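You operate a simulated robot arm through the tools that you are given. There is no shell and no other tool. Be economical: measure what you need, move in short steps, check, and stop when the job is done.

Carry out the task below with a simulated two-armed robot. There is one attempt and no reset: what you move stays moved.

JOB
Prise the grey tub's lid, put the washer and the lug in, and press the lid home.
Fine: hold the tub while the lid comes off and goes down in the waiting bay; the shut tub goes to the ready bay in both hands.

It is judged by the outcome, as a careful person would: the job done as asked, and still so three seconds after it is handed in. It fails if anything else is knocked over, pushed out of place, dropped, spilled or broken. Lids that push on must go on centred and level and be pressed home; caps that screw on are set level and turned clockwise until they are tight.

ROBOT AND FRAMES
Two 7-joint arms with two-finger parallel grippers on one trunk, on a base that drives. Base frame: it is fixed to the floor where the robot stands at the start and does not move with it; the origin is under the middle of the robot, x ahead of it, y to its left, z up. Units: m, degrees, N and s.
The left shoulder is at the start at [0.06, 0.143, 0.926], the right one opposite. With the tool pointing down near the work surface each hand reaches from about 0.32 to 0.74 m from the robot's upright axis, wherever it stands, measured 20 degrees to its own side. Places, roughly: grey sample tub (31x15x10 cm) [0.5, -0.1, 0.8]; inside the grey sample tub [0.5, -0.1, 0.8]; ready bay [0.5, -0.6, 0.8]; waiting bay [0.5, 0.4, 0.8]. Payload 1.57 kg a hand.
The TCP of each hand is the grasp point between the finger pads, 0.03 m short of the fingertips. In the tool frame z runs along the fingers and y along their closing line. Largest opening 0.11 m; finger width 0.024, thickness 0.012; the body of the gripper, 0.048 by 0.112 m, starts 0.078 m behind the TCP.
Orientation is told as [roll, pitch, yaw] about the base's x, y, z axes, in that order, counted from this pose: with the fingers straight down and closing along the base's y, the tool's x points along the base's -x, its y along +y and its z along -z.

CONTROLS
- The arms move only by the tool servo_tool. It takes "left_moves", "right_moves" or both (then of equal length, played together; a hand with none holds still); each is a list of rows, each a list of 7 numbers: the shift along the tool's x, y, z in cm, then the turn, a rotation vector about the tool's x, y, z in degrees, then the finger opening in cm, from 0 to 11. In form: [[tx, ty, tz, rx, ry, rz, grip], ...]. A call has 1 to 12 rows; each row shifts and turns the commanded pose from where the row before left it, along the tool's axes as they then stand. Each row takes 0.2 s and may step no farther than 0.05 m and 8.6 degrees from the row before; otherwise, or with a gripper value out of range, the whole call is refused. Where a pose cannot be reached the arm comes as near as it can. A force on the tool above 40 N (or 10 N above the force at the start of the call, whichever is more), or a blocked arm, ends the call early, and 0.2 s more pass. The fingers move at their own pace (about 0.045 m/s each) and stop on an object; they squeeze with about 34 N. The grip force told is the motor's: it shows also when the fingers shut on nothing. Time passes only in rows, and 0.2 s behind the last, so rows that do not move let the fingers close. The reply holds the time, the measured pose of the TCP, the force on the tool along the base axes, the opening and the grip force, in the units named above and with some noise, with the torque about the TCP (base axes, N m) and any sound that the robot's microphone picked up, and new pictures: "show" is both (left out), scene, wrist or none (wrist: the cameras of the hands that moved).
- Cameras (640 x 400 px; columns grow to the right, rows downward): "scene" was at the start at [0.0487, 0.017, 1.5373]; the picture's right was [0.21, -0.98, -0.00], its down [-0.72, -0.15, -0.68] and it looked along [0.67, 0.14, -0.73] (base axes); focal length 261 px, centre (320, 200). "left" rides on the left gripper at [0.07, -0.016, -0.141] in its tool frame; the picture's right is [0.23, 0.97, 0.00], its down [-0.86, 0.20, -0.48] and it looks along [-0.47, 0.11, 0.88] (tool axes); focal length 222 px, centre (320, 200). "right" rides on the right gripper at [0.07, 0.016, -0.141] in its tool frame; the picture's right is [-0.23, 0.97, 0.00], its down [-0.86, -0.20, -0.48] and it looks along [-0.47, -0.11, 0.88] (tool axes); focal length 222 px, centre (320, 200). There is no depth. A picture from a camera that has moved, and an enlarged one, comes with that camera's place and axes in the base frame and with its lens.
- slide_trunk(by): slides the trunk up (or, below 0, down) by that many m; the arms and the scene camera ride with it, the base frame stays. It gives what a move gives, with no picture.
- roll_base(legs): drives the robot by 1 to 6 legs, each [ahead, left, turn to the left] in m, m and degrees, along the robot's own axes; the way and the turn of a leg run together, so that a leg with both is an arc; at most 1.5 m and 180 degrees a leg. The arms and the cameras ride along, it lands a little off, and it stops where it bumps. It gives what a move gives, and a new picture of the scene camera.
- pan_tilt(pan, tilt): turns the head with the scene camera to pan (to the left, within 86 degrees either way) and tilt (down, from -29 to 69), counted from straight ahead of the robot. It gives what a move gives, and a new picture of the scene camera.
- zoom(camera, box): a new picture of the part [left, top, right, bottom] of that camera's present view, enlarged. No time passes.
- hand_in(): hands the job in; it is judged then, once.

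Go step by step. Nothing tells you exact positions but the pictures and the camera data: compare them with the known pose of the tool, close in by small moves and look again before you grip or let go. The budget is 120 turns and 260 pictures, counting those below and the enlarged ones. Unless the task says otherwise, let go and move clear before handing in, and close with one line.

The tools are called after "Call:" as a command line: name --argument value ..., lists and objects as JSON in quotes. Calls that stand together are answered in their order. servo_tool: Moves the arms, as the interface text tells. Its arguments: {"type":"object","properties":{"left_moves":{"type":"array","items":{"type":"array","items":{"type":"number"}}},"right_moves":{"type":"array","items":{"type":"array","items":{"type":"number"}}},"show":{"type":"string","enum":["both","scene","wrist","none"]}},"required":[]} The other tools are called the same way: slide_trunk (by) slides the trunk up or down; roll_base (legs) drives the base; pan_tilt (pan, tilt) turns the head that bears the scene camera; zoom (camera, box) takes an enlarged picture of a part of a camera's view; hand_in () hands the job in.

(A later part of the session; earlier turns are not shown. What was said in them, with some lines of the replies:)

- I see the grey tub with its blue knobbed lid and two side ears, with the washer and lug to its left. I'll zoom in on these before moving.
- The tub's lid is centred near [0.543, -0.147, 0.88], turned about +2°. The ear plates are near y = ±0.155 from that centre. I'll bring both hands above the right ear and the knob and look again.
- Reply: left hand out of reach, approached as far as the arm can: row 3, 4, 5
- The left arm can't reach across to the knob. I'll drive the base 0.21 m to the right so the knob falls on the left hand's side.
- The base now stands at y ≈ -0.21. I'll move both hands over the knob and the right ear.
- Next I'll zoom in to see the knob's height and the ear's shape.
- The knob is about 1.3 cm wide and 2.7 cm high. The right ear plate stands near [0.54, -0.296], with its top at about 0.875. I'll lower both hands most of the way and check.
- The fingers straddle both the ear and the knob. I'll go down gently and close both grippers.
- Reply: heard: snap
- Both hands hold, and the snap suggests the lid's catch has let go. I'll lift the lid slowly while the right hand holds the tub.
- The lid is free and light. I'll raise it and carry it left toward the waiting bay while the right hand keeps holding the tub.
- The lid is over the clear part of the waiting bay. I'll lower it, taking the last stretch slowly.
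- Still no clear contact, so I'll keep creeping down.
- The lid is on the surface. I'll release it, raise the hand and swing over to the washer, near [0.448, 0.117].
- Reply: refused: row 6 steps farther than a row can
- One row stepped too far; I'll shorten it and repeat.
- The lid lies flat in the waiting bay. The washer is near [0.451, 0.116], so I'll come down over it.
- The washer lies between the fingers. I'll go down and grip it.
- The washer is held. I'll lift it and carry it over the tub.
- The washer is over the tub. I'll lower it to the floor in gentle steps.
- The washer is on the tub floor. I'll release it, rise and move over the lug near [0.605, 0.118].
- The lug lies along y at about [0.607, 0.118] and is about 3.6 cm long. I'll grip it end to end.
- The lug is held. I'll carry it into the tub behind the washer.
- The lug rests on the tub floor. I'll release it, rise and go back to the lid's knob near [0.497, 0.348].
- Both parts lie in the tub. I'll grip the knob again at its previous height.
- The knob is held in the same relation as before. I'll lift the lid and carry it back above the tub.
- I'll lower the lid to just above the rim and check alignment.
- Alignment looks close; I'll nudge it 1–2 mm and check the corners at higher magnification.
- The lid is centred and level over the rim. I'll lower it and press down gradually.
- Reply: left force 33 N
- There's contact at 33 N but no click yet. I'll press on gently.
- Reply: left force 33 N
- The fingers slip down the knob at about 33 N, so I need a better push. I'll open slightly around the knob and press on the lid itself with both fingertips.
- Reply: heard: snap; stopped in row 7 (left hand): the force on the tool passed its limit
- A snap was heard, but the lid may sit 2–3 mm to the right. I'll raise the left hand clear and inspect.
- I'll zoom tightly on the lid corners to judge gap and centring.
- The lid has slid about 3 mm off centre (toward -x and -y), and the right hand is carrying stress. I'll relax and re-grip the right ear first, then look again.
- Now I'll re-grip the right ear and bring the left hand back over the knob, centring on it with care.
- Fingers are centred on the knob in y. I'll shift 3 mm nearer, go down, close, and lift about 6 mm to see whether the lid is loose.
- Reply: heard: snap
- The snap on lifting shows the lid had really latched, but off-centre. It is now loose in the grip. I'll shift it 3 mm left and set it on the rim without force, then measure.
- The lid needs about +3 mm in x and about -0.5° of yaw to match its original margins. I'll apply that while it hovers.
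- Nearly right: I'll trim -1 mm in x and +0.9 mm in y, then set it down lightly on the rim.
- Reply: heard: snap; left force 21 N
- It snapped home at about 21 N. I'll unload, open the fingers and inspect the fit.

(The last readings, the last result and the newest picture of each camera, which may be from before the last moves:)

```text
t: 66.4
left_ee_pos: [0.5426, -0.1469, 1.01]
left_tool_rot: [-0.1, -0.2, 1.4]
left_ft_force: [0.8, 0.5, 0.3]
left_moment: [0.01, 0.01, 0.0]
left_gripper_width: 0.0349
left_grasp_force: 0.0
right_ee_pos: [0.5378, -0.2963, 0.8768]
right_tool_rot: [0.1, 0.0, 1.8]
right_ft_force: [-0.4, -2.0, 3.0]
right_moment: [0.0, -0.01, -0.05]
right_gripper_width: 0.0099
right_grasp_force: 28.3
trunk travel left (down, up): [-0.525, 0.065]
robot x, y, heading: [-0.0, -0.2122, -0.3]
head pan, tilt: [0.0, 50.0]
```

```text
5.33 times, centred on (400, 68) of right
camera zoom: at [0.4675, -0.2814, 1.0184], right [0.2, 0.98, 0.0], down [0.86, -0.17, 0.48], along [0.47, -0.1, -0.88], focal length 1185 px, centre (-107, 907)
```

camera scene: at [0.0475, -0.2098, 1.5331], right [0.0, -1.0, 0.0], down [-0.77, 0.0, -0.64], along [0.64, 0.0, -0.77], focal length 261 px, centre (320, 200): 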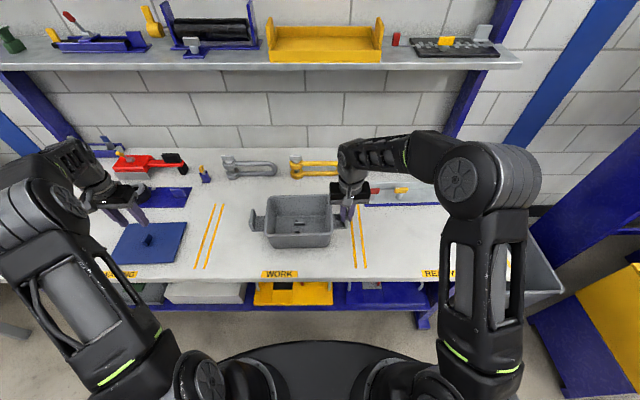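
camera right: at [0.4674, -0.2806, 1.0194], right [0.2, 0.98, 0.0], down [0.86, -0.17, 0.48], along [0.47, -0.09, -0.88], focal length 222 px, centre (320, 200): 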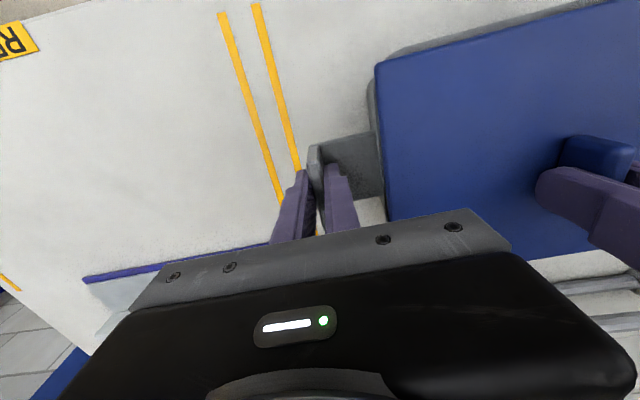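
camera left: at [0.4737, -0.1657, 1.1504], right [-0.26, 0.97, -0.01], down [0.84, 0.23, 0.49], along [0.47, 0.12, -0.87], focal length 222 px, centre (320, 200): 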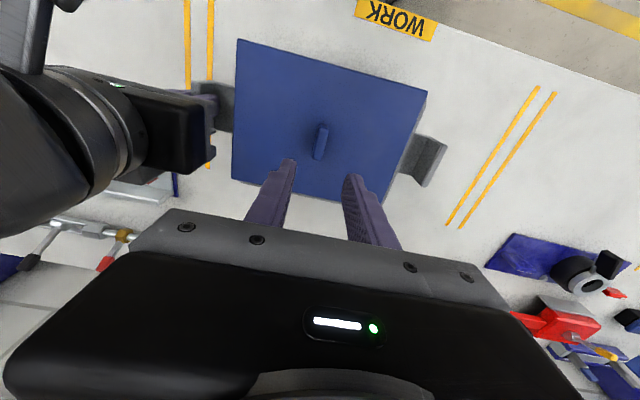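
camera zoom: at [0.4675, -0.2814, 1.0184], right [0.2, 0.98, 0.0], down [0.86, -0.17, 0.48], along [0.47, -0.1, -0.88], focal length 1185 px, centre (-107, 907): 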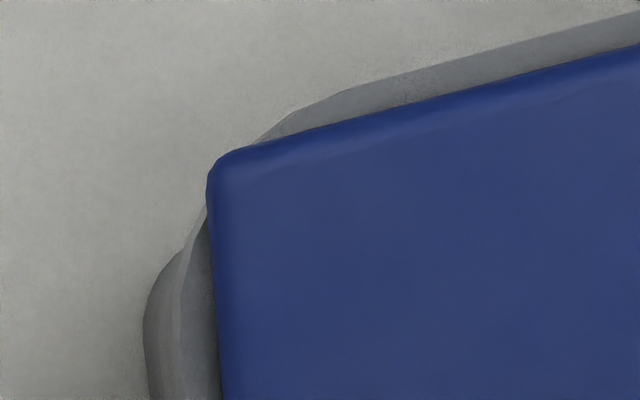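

The lid now matches its original seat: centred, level and latched. Next the left hand goes to the left ear, near [0.532, 0.002].

Call:
servo_tool --left_moves '[[0.1, 3.7, 0, 0, 0, -0.4, 3.5], [0.15, 3.7, 0.5, 0, 0, 0, 3.5], [0.15, 3.7, 2, 0, 0, 0, 3.5], [0.15, 3.8, 2.5, 0, 0, 0, 3.5], [0, 0, 2, 0, 0, 0, 3.5], [0, 0, 2, 0, 0, 0, 3.5], [0, 0, 0, 0, 0, 0, 3.5]]' --show "wrist"

Call:
zoom --camera "left" --box '[200, 60, 440, 240]'

Call:
zoom --camera "scene" --box '[220, 160, 320, 260]'

```text
t: 68.0
left_ee_pos: [0.5327, 0.0025, 0.9194]
left_tool_rot: [-0.1, -0.4, 1.9]
left_ft_force: [0.2, 0.4, 1.0]
left_moment: [0.0, -0.02, -0.01]
left_gripper_width: 0.035
left_grasp_force: 0.0
right_ee_pos: [0.538, -0.2958, 0.8777]
right_tool_rot: [0.0, -0.1, 1.7]
right_ft_force: [-0.5, 0.8, 1.3]
right_moment: [0.05, 0.08, 0.05]
right_gripper_width: 0.0093
right_grasp_force: 27.4
trunk travel left (down, up): [-0.525, 0.065]
robot x, y, heading: [-0.0005, -0.2138, -0.2]
head pan, tilt: [0.0, 50.0]
camera left: at [0.4623, -0.0152, 1.0616], right [-0.26, 0.97, 0.0], down [0.85, 0.23, 0.48], along [0.47, 0.12, -0.88], focal length 222 px, centre (320, 200)
```

left: 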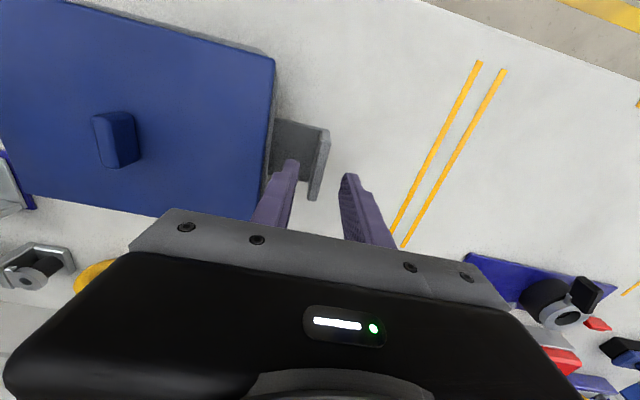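

```text
2.22 times, centred on (320, 150) of left
camera zoom: at [0.4623, -0.0152, 1.0616], right [-0.26, 0.97, 0.0], down [0.85, 0.23, 0.48], along [0.47, 0.12, -0.88], focal length 494 px, centre (320, 311)
```

zoom: 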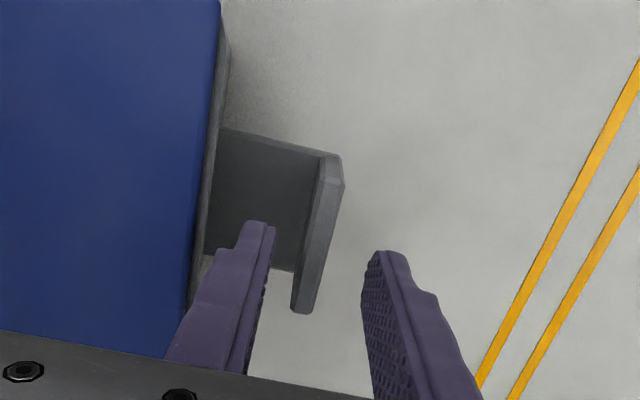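

```text
4.00 times, centred on (270, 210) of scene
camera zoom: at [0.0473, -0.2096, 1.5331], right [0.0, -1.0, 0.0], down [-0.77, 0.0, -0.64], along [0.64, 0.0, -0.77], focal length 1042 px, centre (520, 160)
```

zoom: 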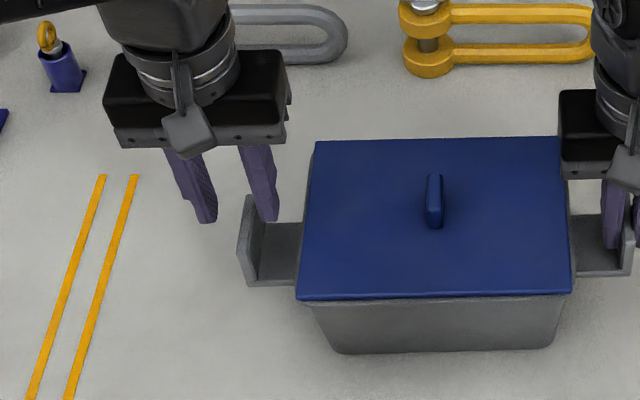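

The left fingers straddle the plate. I'll go down to match the right hand's height and close.

Call:
servo_tool --left_moves '[[0, -0.12, 1.5, 0, 0, 0, 3.5], [0, 0, 1.5, 0, 0, 0, 3.5], [0, 0, 1.2, 0, 0, 0, 3.5], [0, 0, 0, 0, 0, 0, 0], [0, 0, 0, 0, 0, 0, 0], [0, 0, 0, 0, 0, 0, 0], [0, 0, 0, 0, 0, 0, 0]]' --show "none"

Call:
zoom --camera "scene" --box '[230, 150, 370, 260]'

Call:
pan_tilt --pan -35 --tilt 48

```text
t: 69.6
left_ee_pos: [0.5335, 0.0023, 0.8779]
left_tool_rot: [0.0, -0.3, 1.8]
left_ft_force: [0.2, -1.2, 0.5]
left_moment: [0.13, -0.06, -0.03]
left_gripper_width: 0.0095
left_grasp_force: 27.6
right_ee_pos: [0.5377, -0.2962, 0.8773]
right_tool_rot: [0.1, -0.1, 1.7]
right_ft_force: [-0.1, 0.5, 1.4]
right_moment: [0.09, 0.03, 0.04]
right_gripper_width: 0.0095
right_grasp_force: 27.7
trunk travel left (down, up): [-0.525, 0.065]
robot x, y, heading: [-0.0012, -0.2122, -0.1]
head pan, tilt: [0.0, 50.0]
```

```text
3.64 times, centred on (300, 205) of scene
camera zoom: at [0.0473, -0.2096, 1.5331], right [0.0, -1.0, 0.0], down [-0.77, 0.0, -0.64], along [0.64, 0.0, -0.77], focal length 948 px, centre (393, 182)
```

zoom: 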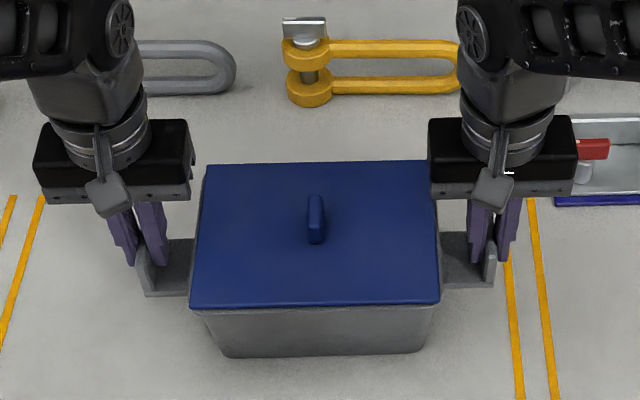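

```text
t: 70.6
left_ee_pos: [0.5322, 0.0018, 0.8794]
left_tool_rot: [0.0, -0.3, 1.8]
left_ft_force: [-1.3, -0.6, 0.4]
left_moment: [0.11, 0.1, -0.07]
left_gripper_width: 0.0094
left_grasp_force: 27.7
right_ee_pos: [0.5375, -0.2961, 0.8773]
right_tool_rot: [0.0, 0.0, 1.7]
right_ft_force: [-0.3, 1.0, 2.1]
right_moment: [0.14, -0.08, 0.0]
right_gripper_width: 0.0094
right_grasp_force: 28.0
trunk travel left (down, up): [-0.525, 0.065]
robot x, y, heading: [0.0031, -0.2126, -0.1]
head pan, tilt: [-35.0, 48.0]
camera scene: at [0.0348, -0.2548, 1.5358], right [-0.58, -0.82, 0.0], down [-0.61, 0.43, -0.67], along [0.55, -0.39, -0.74], focal length 261 px, centre (320, 200)
```

scene: 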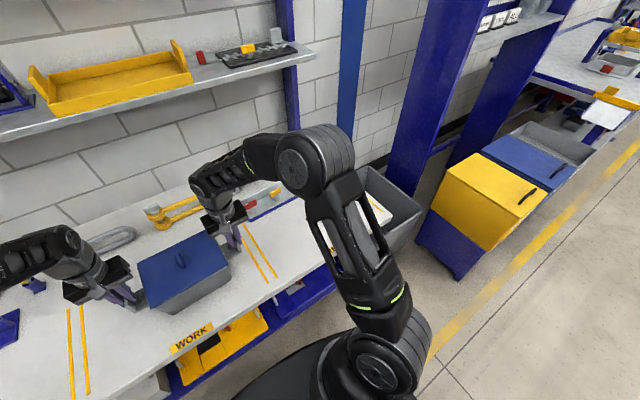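

Both ears are held. The ready bay spans about y -0.35 to -0.79 and is clear for x < 0.65, so I'll aim the tub at about [0.50, -0.57]. First a small level lift to check.

Call:
pan_tilt --pan 0 --tilt 50

Call:
servo_tool --left_moves '[[0, 0, -0.4, 0, 0, 0, 0], [0, 0, -0.6, 0, 0, 0, 0], [0, 0, -1, 0, 0, 0, 0], [0, 0, 0, 0, 0, 0, 0]]' --right_moves '[[0, 0, -0.4, 0, 0, 0, 0], [0, 0, -0.6, 0, 0, 0, 0], [0, 0, -1, 0, 0, 0, 0], [0, 0, 0, 0, 0, 0, 0]]' --show "none"

Call:
zoom --camera "scene" --box '[230, 150, 370, 260]'

```text
t: 71.6
left_ee_pos: [0.5326, 0.0021, 0.8779]
left_tool_rot: [-0.1, -0.3, 1.8]
left_ft_force: [-0.7, -0.2, -0.5]
left_moment: [0.14, 0.1, -0.04]
left_gripper_width: 0.0098
left_grasp_force: 28.0
right_ee_pos: [0.537, -0.2964, 0.8771]
right_tool_rot: [0.0, 0.0, 1.7]
right_ft_force: [-0.1, 0.1, 1.5]
right_moment: [0.1, -0.02, 0.02]
right_gripper_width: 0.0096
right_grasp_force: 27.4
trunk travel left (down, up): [-0.525, 0.065]
robot x, y, heading: [-0.0006, -0.21, 0.0]
head pan, tilt: [0.0, 50.0]
camera scene: at [0.0474, -0.2098, 1.5331], right [0.0, -1.0, 0.0], down [-0.77, 0.0, -0.64], along [0.64, 0.0, -0.77], focal length 261 px, centre (320, 200)
```

scene: 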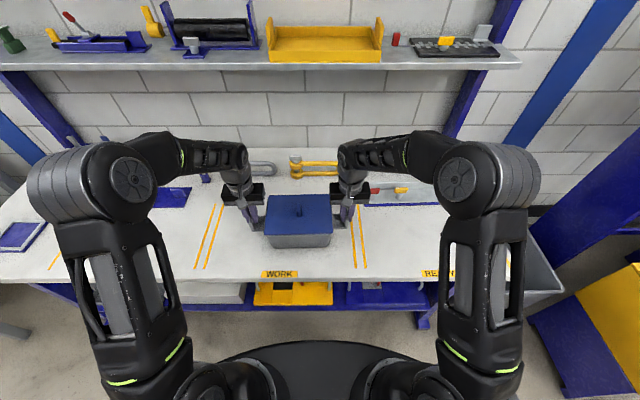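

```text
t: 72.6
left_ee_pos: [0.5327, 0.001, 0.8986]
left_tool_rot: [-0.1, -0.3, 1.9]
left_ft_force: [0.7, -3.8, -2.9]
left_moment: [0.15, -0.02, 0.09]
left_gripper_width: 0.0096
left_grasp_force: 28.2
right_ee_pos: [0.5386, -0.2972, 0.8974]
right_tool_rot: [0.0, 0.0, 1.8]
right_ft_force: [-0.5, 3.4, -0.2]
right_moment: [0.17, 0.01, 0.15]
right_gripper_width: 0.0094
right_grasp_force: 27.5
trunk travel left (down, up): [-0.525, 0.065]
robot x, y, heading: [-0.0026, -0.2083, -0.3]
head pan, tilt: [0.0, 50.0]
```

```text
3.64 times, centred on (300, 205) of scene
camera zoom: at [0.0479, -0.2097, 1.5331], right [0.0, -1.0, 0.0], down [-0.77, 0.0, -0.64], along [0.64, 0.0, -0.77], focal length 948 px, centre (393, 182)
```

zoom: 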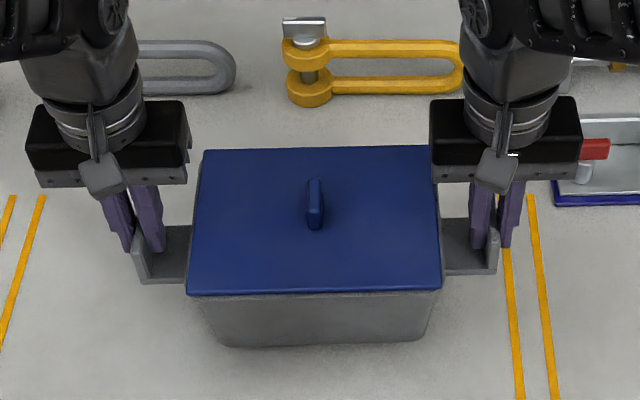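

The tub is up, level, and the lid holds. I'll raise it more, then drive right with both hands on it.

Call:
servo_tool --left_moves '[[0, 0, -1.5, 0, 0, 0, 0], [0, 0, -2, 0, 0, 0, 0], [0, 0, -2, 0, 0, 0, 0], [0, 0, -1.5, 0, 0, 0, 0], [0, 0, 0, 0, 0, 0, 0]]' --right_moves '[[0, 0, -1.5, 0, 0, 0, 0], [0, 0, -2, 0, 0, 0, 0], [0, 0, -2, 0, 0, 0, 0], [0, 0, -1.5, 0, 0, 0, 0], [0, 0, 0, 0, 0, 0, 0]]' --show "scene"

Call:
roll_base --legs '[[-0.02, -0.1, 0], [-0.02, -0.16, 0], [0, -0.16, 0]]'

```text
t: 73.8
left_ee_pos: [0.5332, 0.0002, 0.9683]
left_tool_rot: [0.0, -0.3, 1.9]
left_ft_force: [1.0, -2.2, -3.4]
left_moment: [0.12, -0.29, 0.08]
left_gripper_width: 0.0098
left_grasp_force: 28.0
right_ee_pos: [0.5395, -0.2953, 0.9683]
right_tool_rot: [0.0, 0.0, 1.7]
right_ft_force: [-1.3, 1.0, -0.5]
right_moment: [0.1, 0.31, 0.2]
right_gripper_width: 0.0098
right_grasp_force: 28.2
trunk travel left (down, up): [-0.525, 0.065]
robot x, y, heading: [-0.0025, -0.2097, -0.3]
head pan, tilt: [0.0, 50.0]
camera scene: at [0.0478, -0.2097, 1.5331], right [0.0, -1.0, 0.0], down [-0.77, 0.0, -0.64], along [0.64, 0.0, -0.77], focal length 261 px, centre (320, 200)
```

scene: 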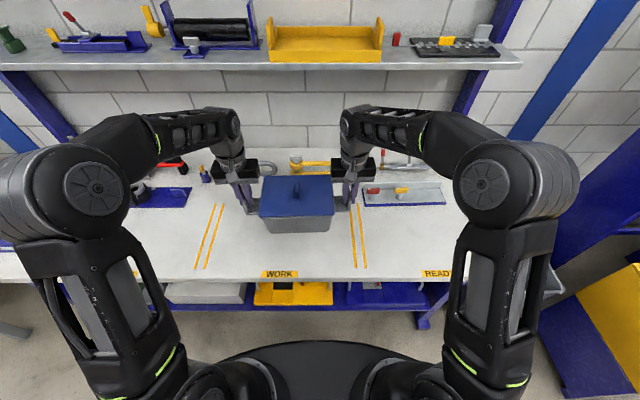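

```text
t: 77.0
left_ee_pos: [0.4907, -0.4172, 0.9678]
left_tool_rot: [-0.1, -0.4, 1.7]
left_ft_force: [1.3, -1.4, -2.3]
left_moment: [0.18, 0.16, 0.19]
left_gripper_width: 0.0095
left_grasp_force: 28.2
right_ee_pos: [0.4965, -0.7156, 0.9666]
right_tool_rot: [0.0, 0.1, 1.7]
right_ft_force: [-1.5, 0.6, -1.6]
right_moment: [0.17, -0.14, 0.34]
right_gripper_width: 0.0096
right_grasp_force: 27.8
trunk travel left (down, up): [-0.525, 0.065]
robot x, y, heading: [-0.0411, -0.6273, -0.5]
head pan, tilt: [0.0, 50.0]
camera scene: at [0.0057, -0.6289, 1.5331], right [0.0, -1.0, 0.0], down [-0.77, 0.0, -0.64], along [0.64, 0.0, -0.77], focal length 261 px, centre (320, 200)
```

scene: 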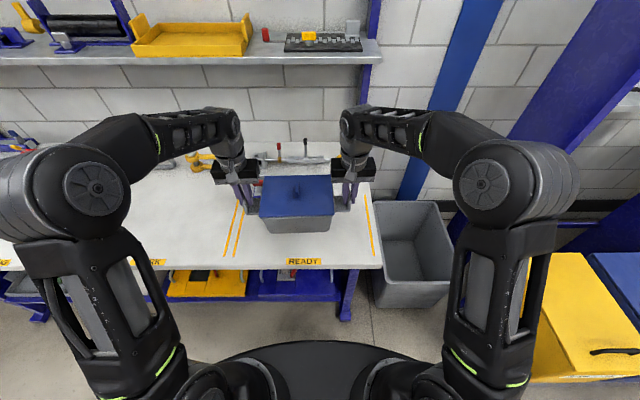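

The tub hovers over the ready bay at about [0.50, -0.57]. I'll lower it evenly.

Call:
servo_tool --left_moves '[[0, 0, 1.5, 0, 0, 0, 0], [0, 0, 2, 0, 0, 0, 0], [0, 0, 2, 0, 0, 0, 0], [0, 0, 1.5, 0, 0, 0, 0], [0, 0, 1, 0, 0, 0, 0], [0, 0, 0.4, 0, 0, 0, 0], [0, 0, 0, 0, 0, 0, 0]]' --right_moves '[[0, 0, 1.5, 0, 0, 0, 0], [0, 0, 2, 0, 0, 0, 0], [0, 0, 2, 0, 0, 0, 0], [0, 0, 1.5, 0, 0, 0, 0], [0, 0, 1, 0, 0, 0, 0], [0, 0, 0.4, 0, 0, 0, 0], [0, 0, 0, 0, 0, 0, 0]]' --show "scene"

Call:
zoom --camera "scene" --box '[220, 150, 390, 280]'

```text
t: 78.6
left_ee_pos: [0.4916, -0.4179, 0.8833]
left_tool_rot: [0.0, -0.3, 1.8]
left_ft_force: [1.1, -0.5, -3.0]
left_moment: [0.02, -0.19, 0.1]
left_gripper_width: 0.0096
left_grasp_force: 28.4
right_ee_pos: [0.4973, -0.7145, 0.883]
right_tool_rot: [0.0, 0.0, 1.6]
right_ft_force: [-1.6, 1.1, -0.6]
right_moment: [0.02, 0.18, 0.19]
right_gripper_width: 0.0097
right_grasp_force: 27.9
trunk travel left (down, up): [-0.525, 0.065]
robot x, y, heading: [-0.0445, -0.6291, -0.2]
head pan, tilt: [0.0, 50.0]
camera scene: at [0.0057, -0.6275, 1.5331], right [0.0, -1.0, 0.0], down [-0.77, 0.0, -0.64], along [0.64, 0.0, -0.77], focal length 261 px, centre (320, 200)
```

scene: 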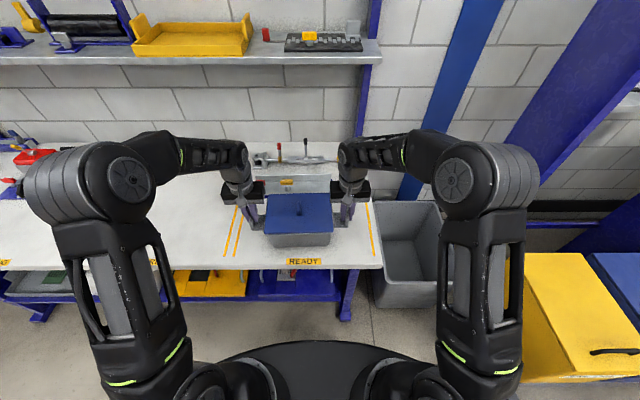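

```text
3.08 times, centred on (305, 215) of scene
camera zoom: at [0.0057, -0.6275, 1.5331], right [0.0, -1.0, 0.0], down [-0.77, 0.0, -0.64], along [0.64, 0.0, -0.77], focal length 802 px, centre (366, 154)
```

zoom: 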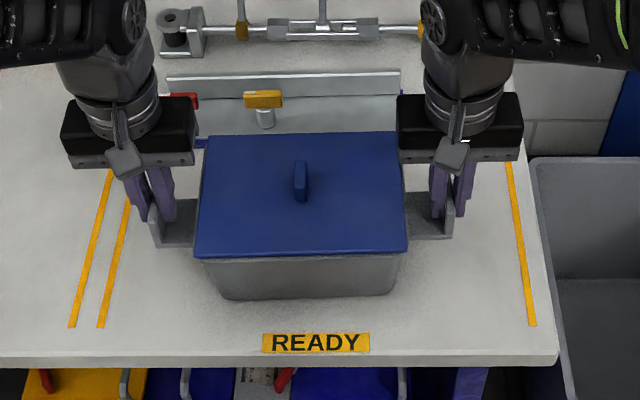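

Call:
servo_tool --left_moves '[[0, 0, 0.2, 0, 0, 0, 0], [0, 0, 0.15, 0, 0, 0, 0], [0, 0, 0.15, 0, 0, 0, 0], [0, 0, 0, 0, 0, 0, 0]]' --right_moves '[[0, 0, 0.2, 0, 0, 0, 0], [0, 0, 0.15, 0, 0, 0, 0], [0, 0, 0.15, 0, 0, 0, 0], [0, 0, 0, 0, 0, 0, 0]]' --show "none"

```text
t: 79.6
left_ee_pos: [0.4915, -0.4162, 0.8782]
left_tool_rot: [-0.1, -0.3, 1.8]
left_ft_force: [0.3, -1.0, -1.3]
left_moment: [-0.1, -0.16, 0.0]
left_gripper_width: 0.0096
left_grasp_force: 28.2
right_ee_pos: [0.4964, -0.7138, 0.8782]
right_tool_rot: [0.0, 0.1, 1.7]
right_ft_force: [0.3, 0.7, -2.2]
right_moment: [-0.15, 0.17, 0.07]
right_gripper_width: 0.0095
right_grasp_force: 27.9
trunk travel left (down, up): [-0.525, 0.065]
robot x, y, heading: [-0.0428, -0.6293, -0.1]
head pan, tilt: [0.0, 50.0]
```

Call:
servo_tool --left_moves '[[0, 0, 0.1, 0, 0, 0, 0], [0, 0, 0.1, 0, 0, 0, 0], [0, 0, 0, 0, 0, 0, 0]]' --right_moves '[[0, 0, 0.1, 0, 0, 0, 0], [0, 0, 0.1, 0, 0, 0, 0], [0, 0, 0, 0, 0, 0, 0]]' --show "none"

```text
t: 80.4
left_ee_pos: [0.4919, -0.4164, 0.879]
left_tool_rot: [-0.1, -0.4, 1.8]
left_ft_force: [0.8, -1.5, 10.4]
left_moment: [0.03, 0.69, 0.05]
left_gripper_width: 0.0097
left_grasp_force: 28.2
right_ee_pos: [0.497, -0.7146, 0.8767]
right_tool_rot: [-0.1, -0.2, 1.8]
right_ft_force: [0.6, 0.6, 12.1]
right_moment: [-0.03, 0.78, 0.09]
right_gripper_width: 0.0097
right_grasp_force: 27.7
trunk travel left (down, up): [-0.525, 0.065]
robot x, y, heading: [-0.0435, -0.63, -0.1]
head pan, tilt: [0.0, 50.0]
```

The tub is on the surface. I'll unload, open both hands together and rise clear.

Call:
servo_tool --left_moves '[[0, 0, -0.15, 0, 0, 0, 0], [0, 0, 0, 0, 0, 0, 1.5], [0, 0, 0, 0, 0, 0, 3], [0, 0, 0, 0, 0, 0, 3], [0, 0, -2, 0, 0, 0, 3], [0, 0, -4, 0, 0, 0, 3], [0, 0, -4, 0, 0, 0, 3], [0, 0, -3, 0, 0, 0, 3]]' --right_moves '[[0, 0, -0.15, 0, 0, 0, 0], [0, 0, 0, 0, 0, 0, 1.5], [0, 0, 0, 0, 0, 0, 3], [0, 0, 0, 0, 0, 0, 3], [0, 0, -2, 0, 0, 0, 3], [0, 0, -4, 0, 0, 0, 3], [0, 0, -4, 0, 0, 0, 3], [0, 0, -3, 0, 0, 0, 3]]' --show "both"

Call:
zoom --camera "scene" --box '[220, 150, 390, 280]'

Call:
zoom --camera "left" --box '[0, 0, 360, 220]'

Call:
zoom --camera "scene" --box '[255, 185, 345, 250]'

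```text
t: 82.2
left_ee_pos: [0.4888, -0.4168, 1.0085]
left_tool_rot: [-0.1, -0.3, 1.8]
left_ft_force: [0.1, 0.2, 0.2]
left_moment: [0.0, 0.01, -0.01]
left_gripper_width: 0.03
left_grasp_force: 0.1
right_ee_pos: [0.4959, -0.7125, 1.008]
right_tool_rot: [-0.1, -0.1, 1.7]
right_ft_force: [0.1, 0.1, -0.3]
right_moment: [-0.01, 0.01, 0.0]
right_gripper_width: 0.0302
right_grasp_force: 0.1
trunk travel left (down, up): [-0.525, 0.065]
robot x, y, heading: [-0.0438, -0.6247, -0.1]
head pan, tilt: [0.0, 50.0]
camera scene: at [0.0048, -0.6276, 1.5331], right [0.0, -1.0, 0.0], down [-0.77, 0.0, -0.64], along [0.64, 0.0, -0.77], focal length 261 px, centre (320, 200)
camera right: at [0.4255, -0.6971, 1.1489], right [0.2, 0.98, 0.0], down [0.86, -0.17, 0.48], along [0.47, -0.1, -0.88], focal length 222 px, centre (320, 200)
camera left: at [0.4191, -0.4353, 1.1491], right [-0.26, 0.97, 0.0], down [0.85, 0.23, 0.48], along [0.47, 0.12, -0.88], focal length 222 px, centre (320, 200)
```

scene: 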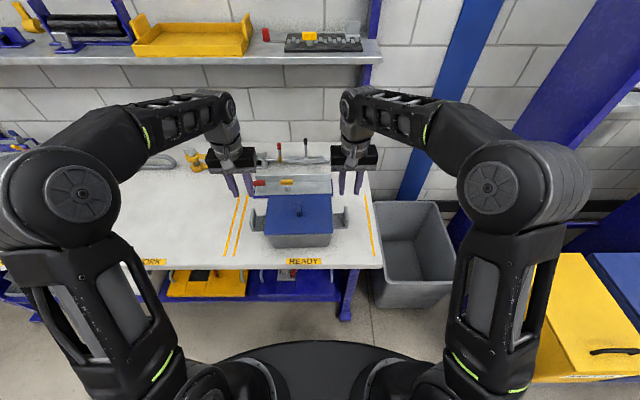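
right: 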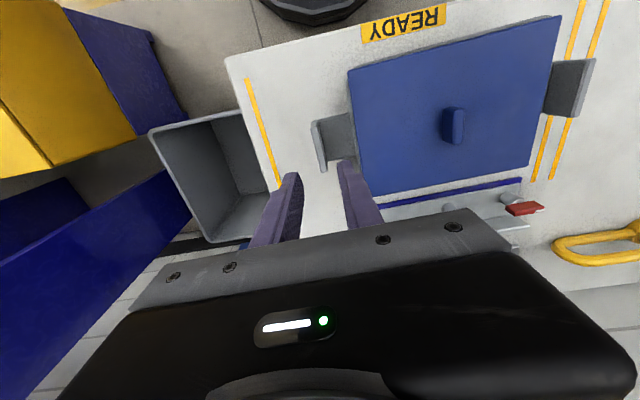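
left: 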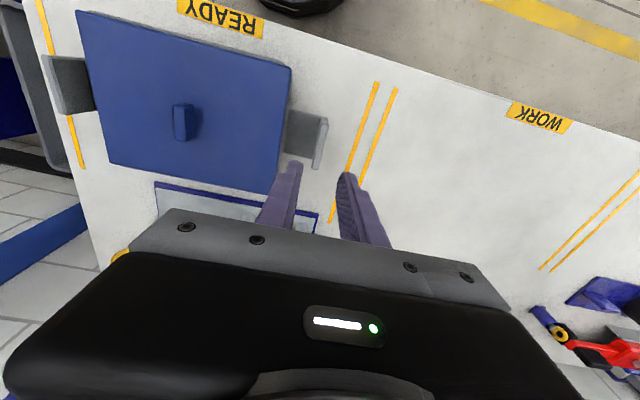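

```text
3.08 times, centred on (305, 215) of scene
camera zoom: at [0.0048, -0.6276, 1.5331], right [0.0, -1.0, 0.0], down [-0.77, 0.0, -0.64], along [0.64, 0.0, -0.77], focal length 802 px, centre (366, 154)
```

zoom: 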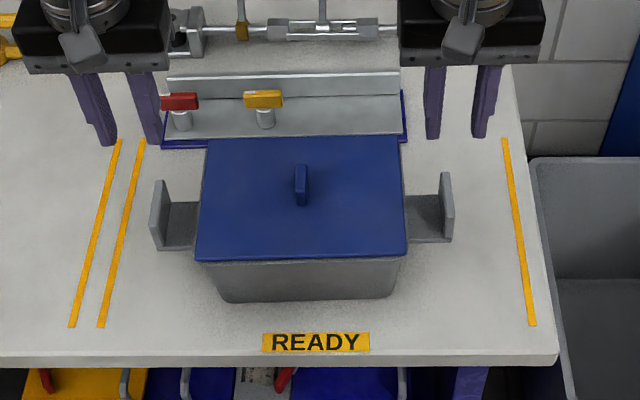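

```text
1.78 times, centred on (180, 110) of left
camera zoom: at [0.4191, -0.4353, 1.1491], right [-0.26, 0.97, 0.0], down [0.85, 0.23, 0.48], along [0.47, 0.12, -0.88], focal length 395 px, centre (569, 360)
```

zoom: 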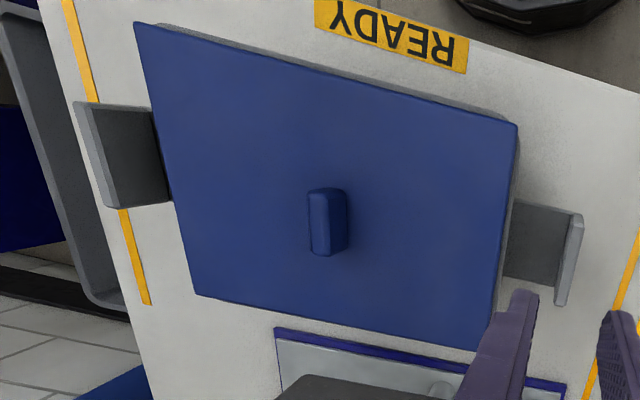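

```text
6.15 times, centred on (300, 218) of scene
camera zoom: at [0.0048, -0.6276, 1.5331], right [0.0, -1.0, 0.0], down [-0.77, 0.0, -0.64], along [0.64, 0.0, -0.77], focal length 1604 px, centre (443, 92)
```

zoom: 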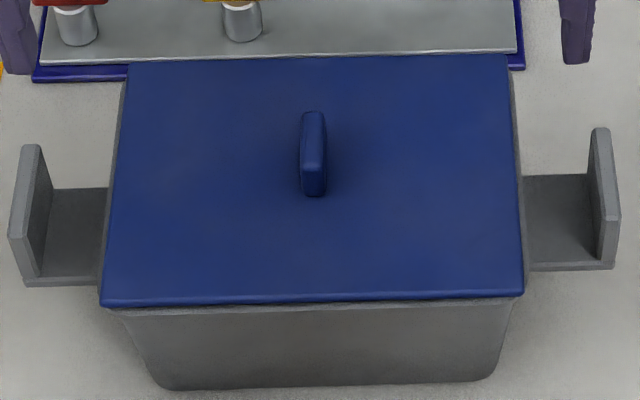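

The tub stands in the ready bay with its lid level, centred and latched, and both hands are clear. Nothing else has moved, so I'll hand in.

Call:
hand_in

```text
The job is handed in.
```

The washer and lug are in the grey tub, its lid is pressed home and centred, and the tub stands in the ready bay. My first press latched the lid about 3–4 mm off-centre, so I popped it off and re-seated it.
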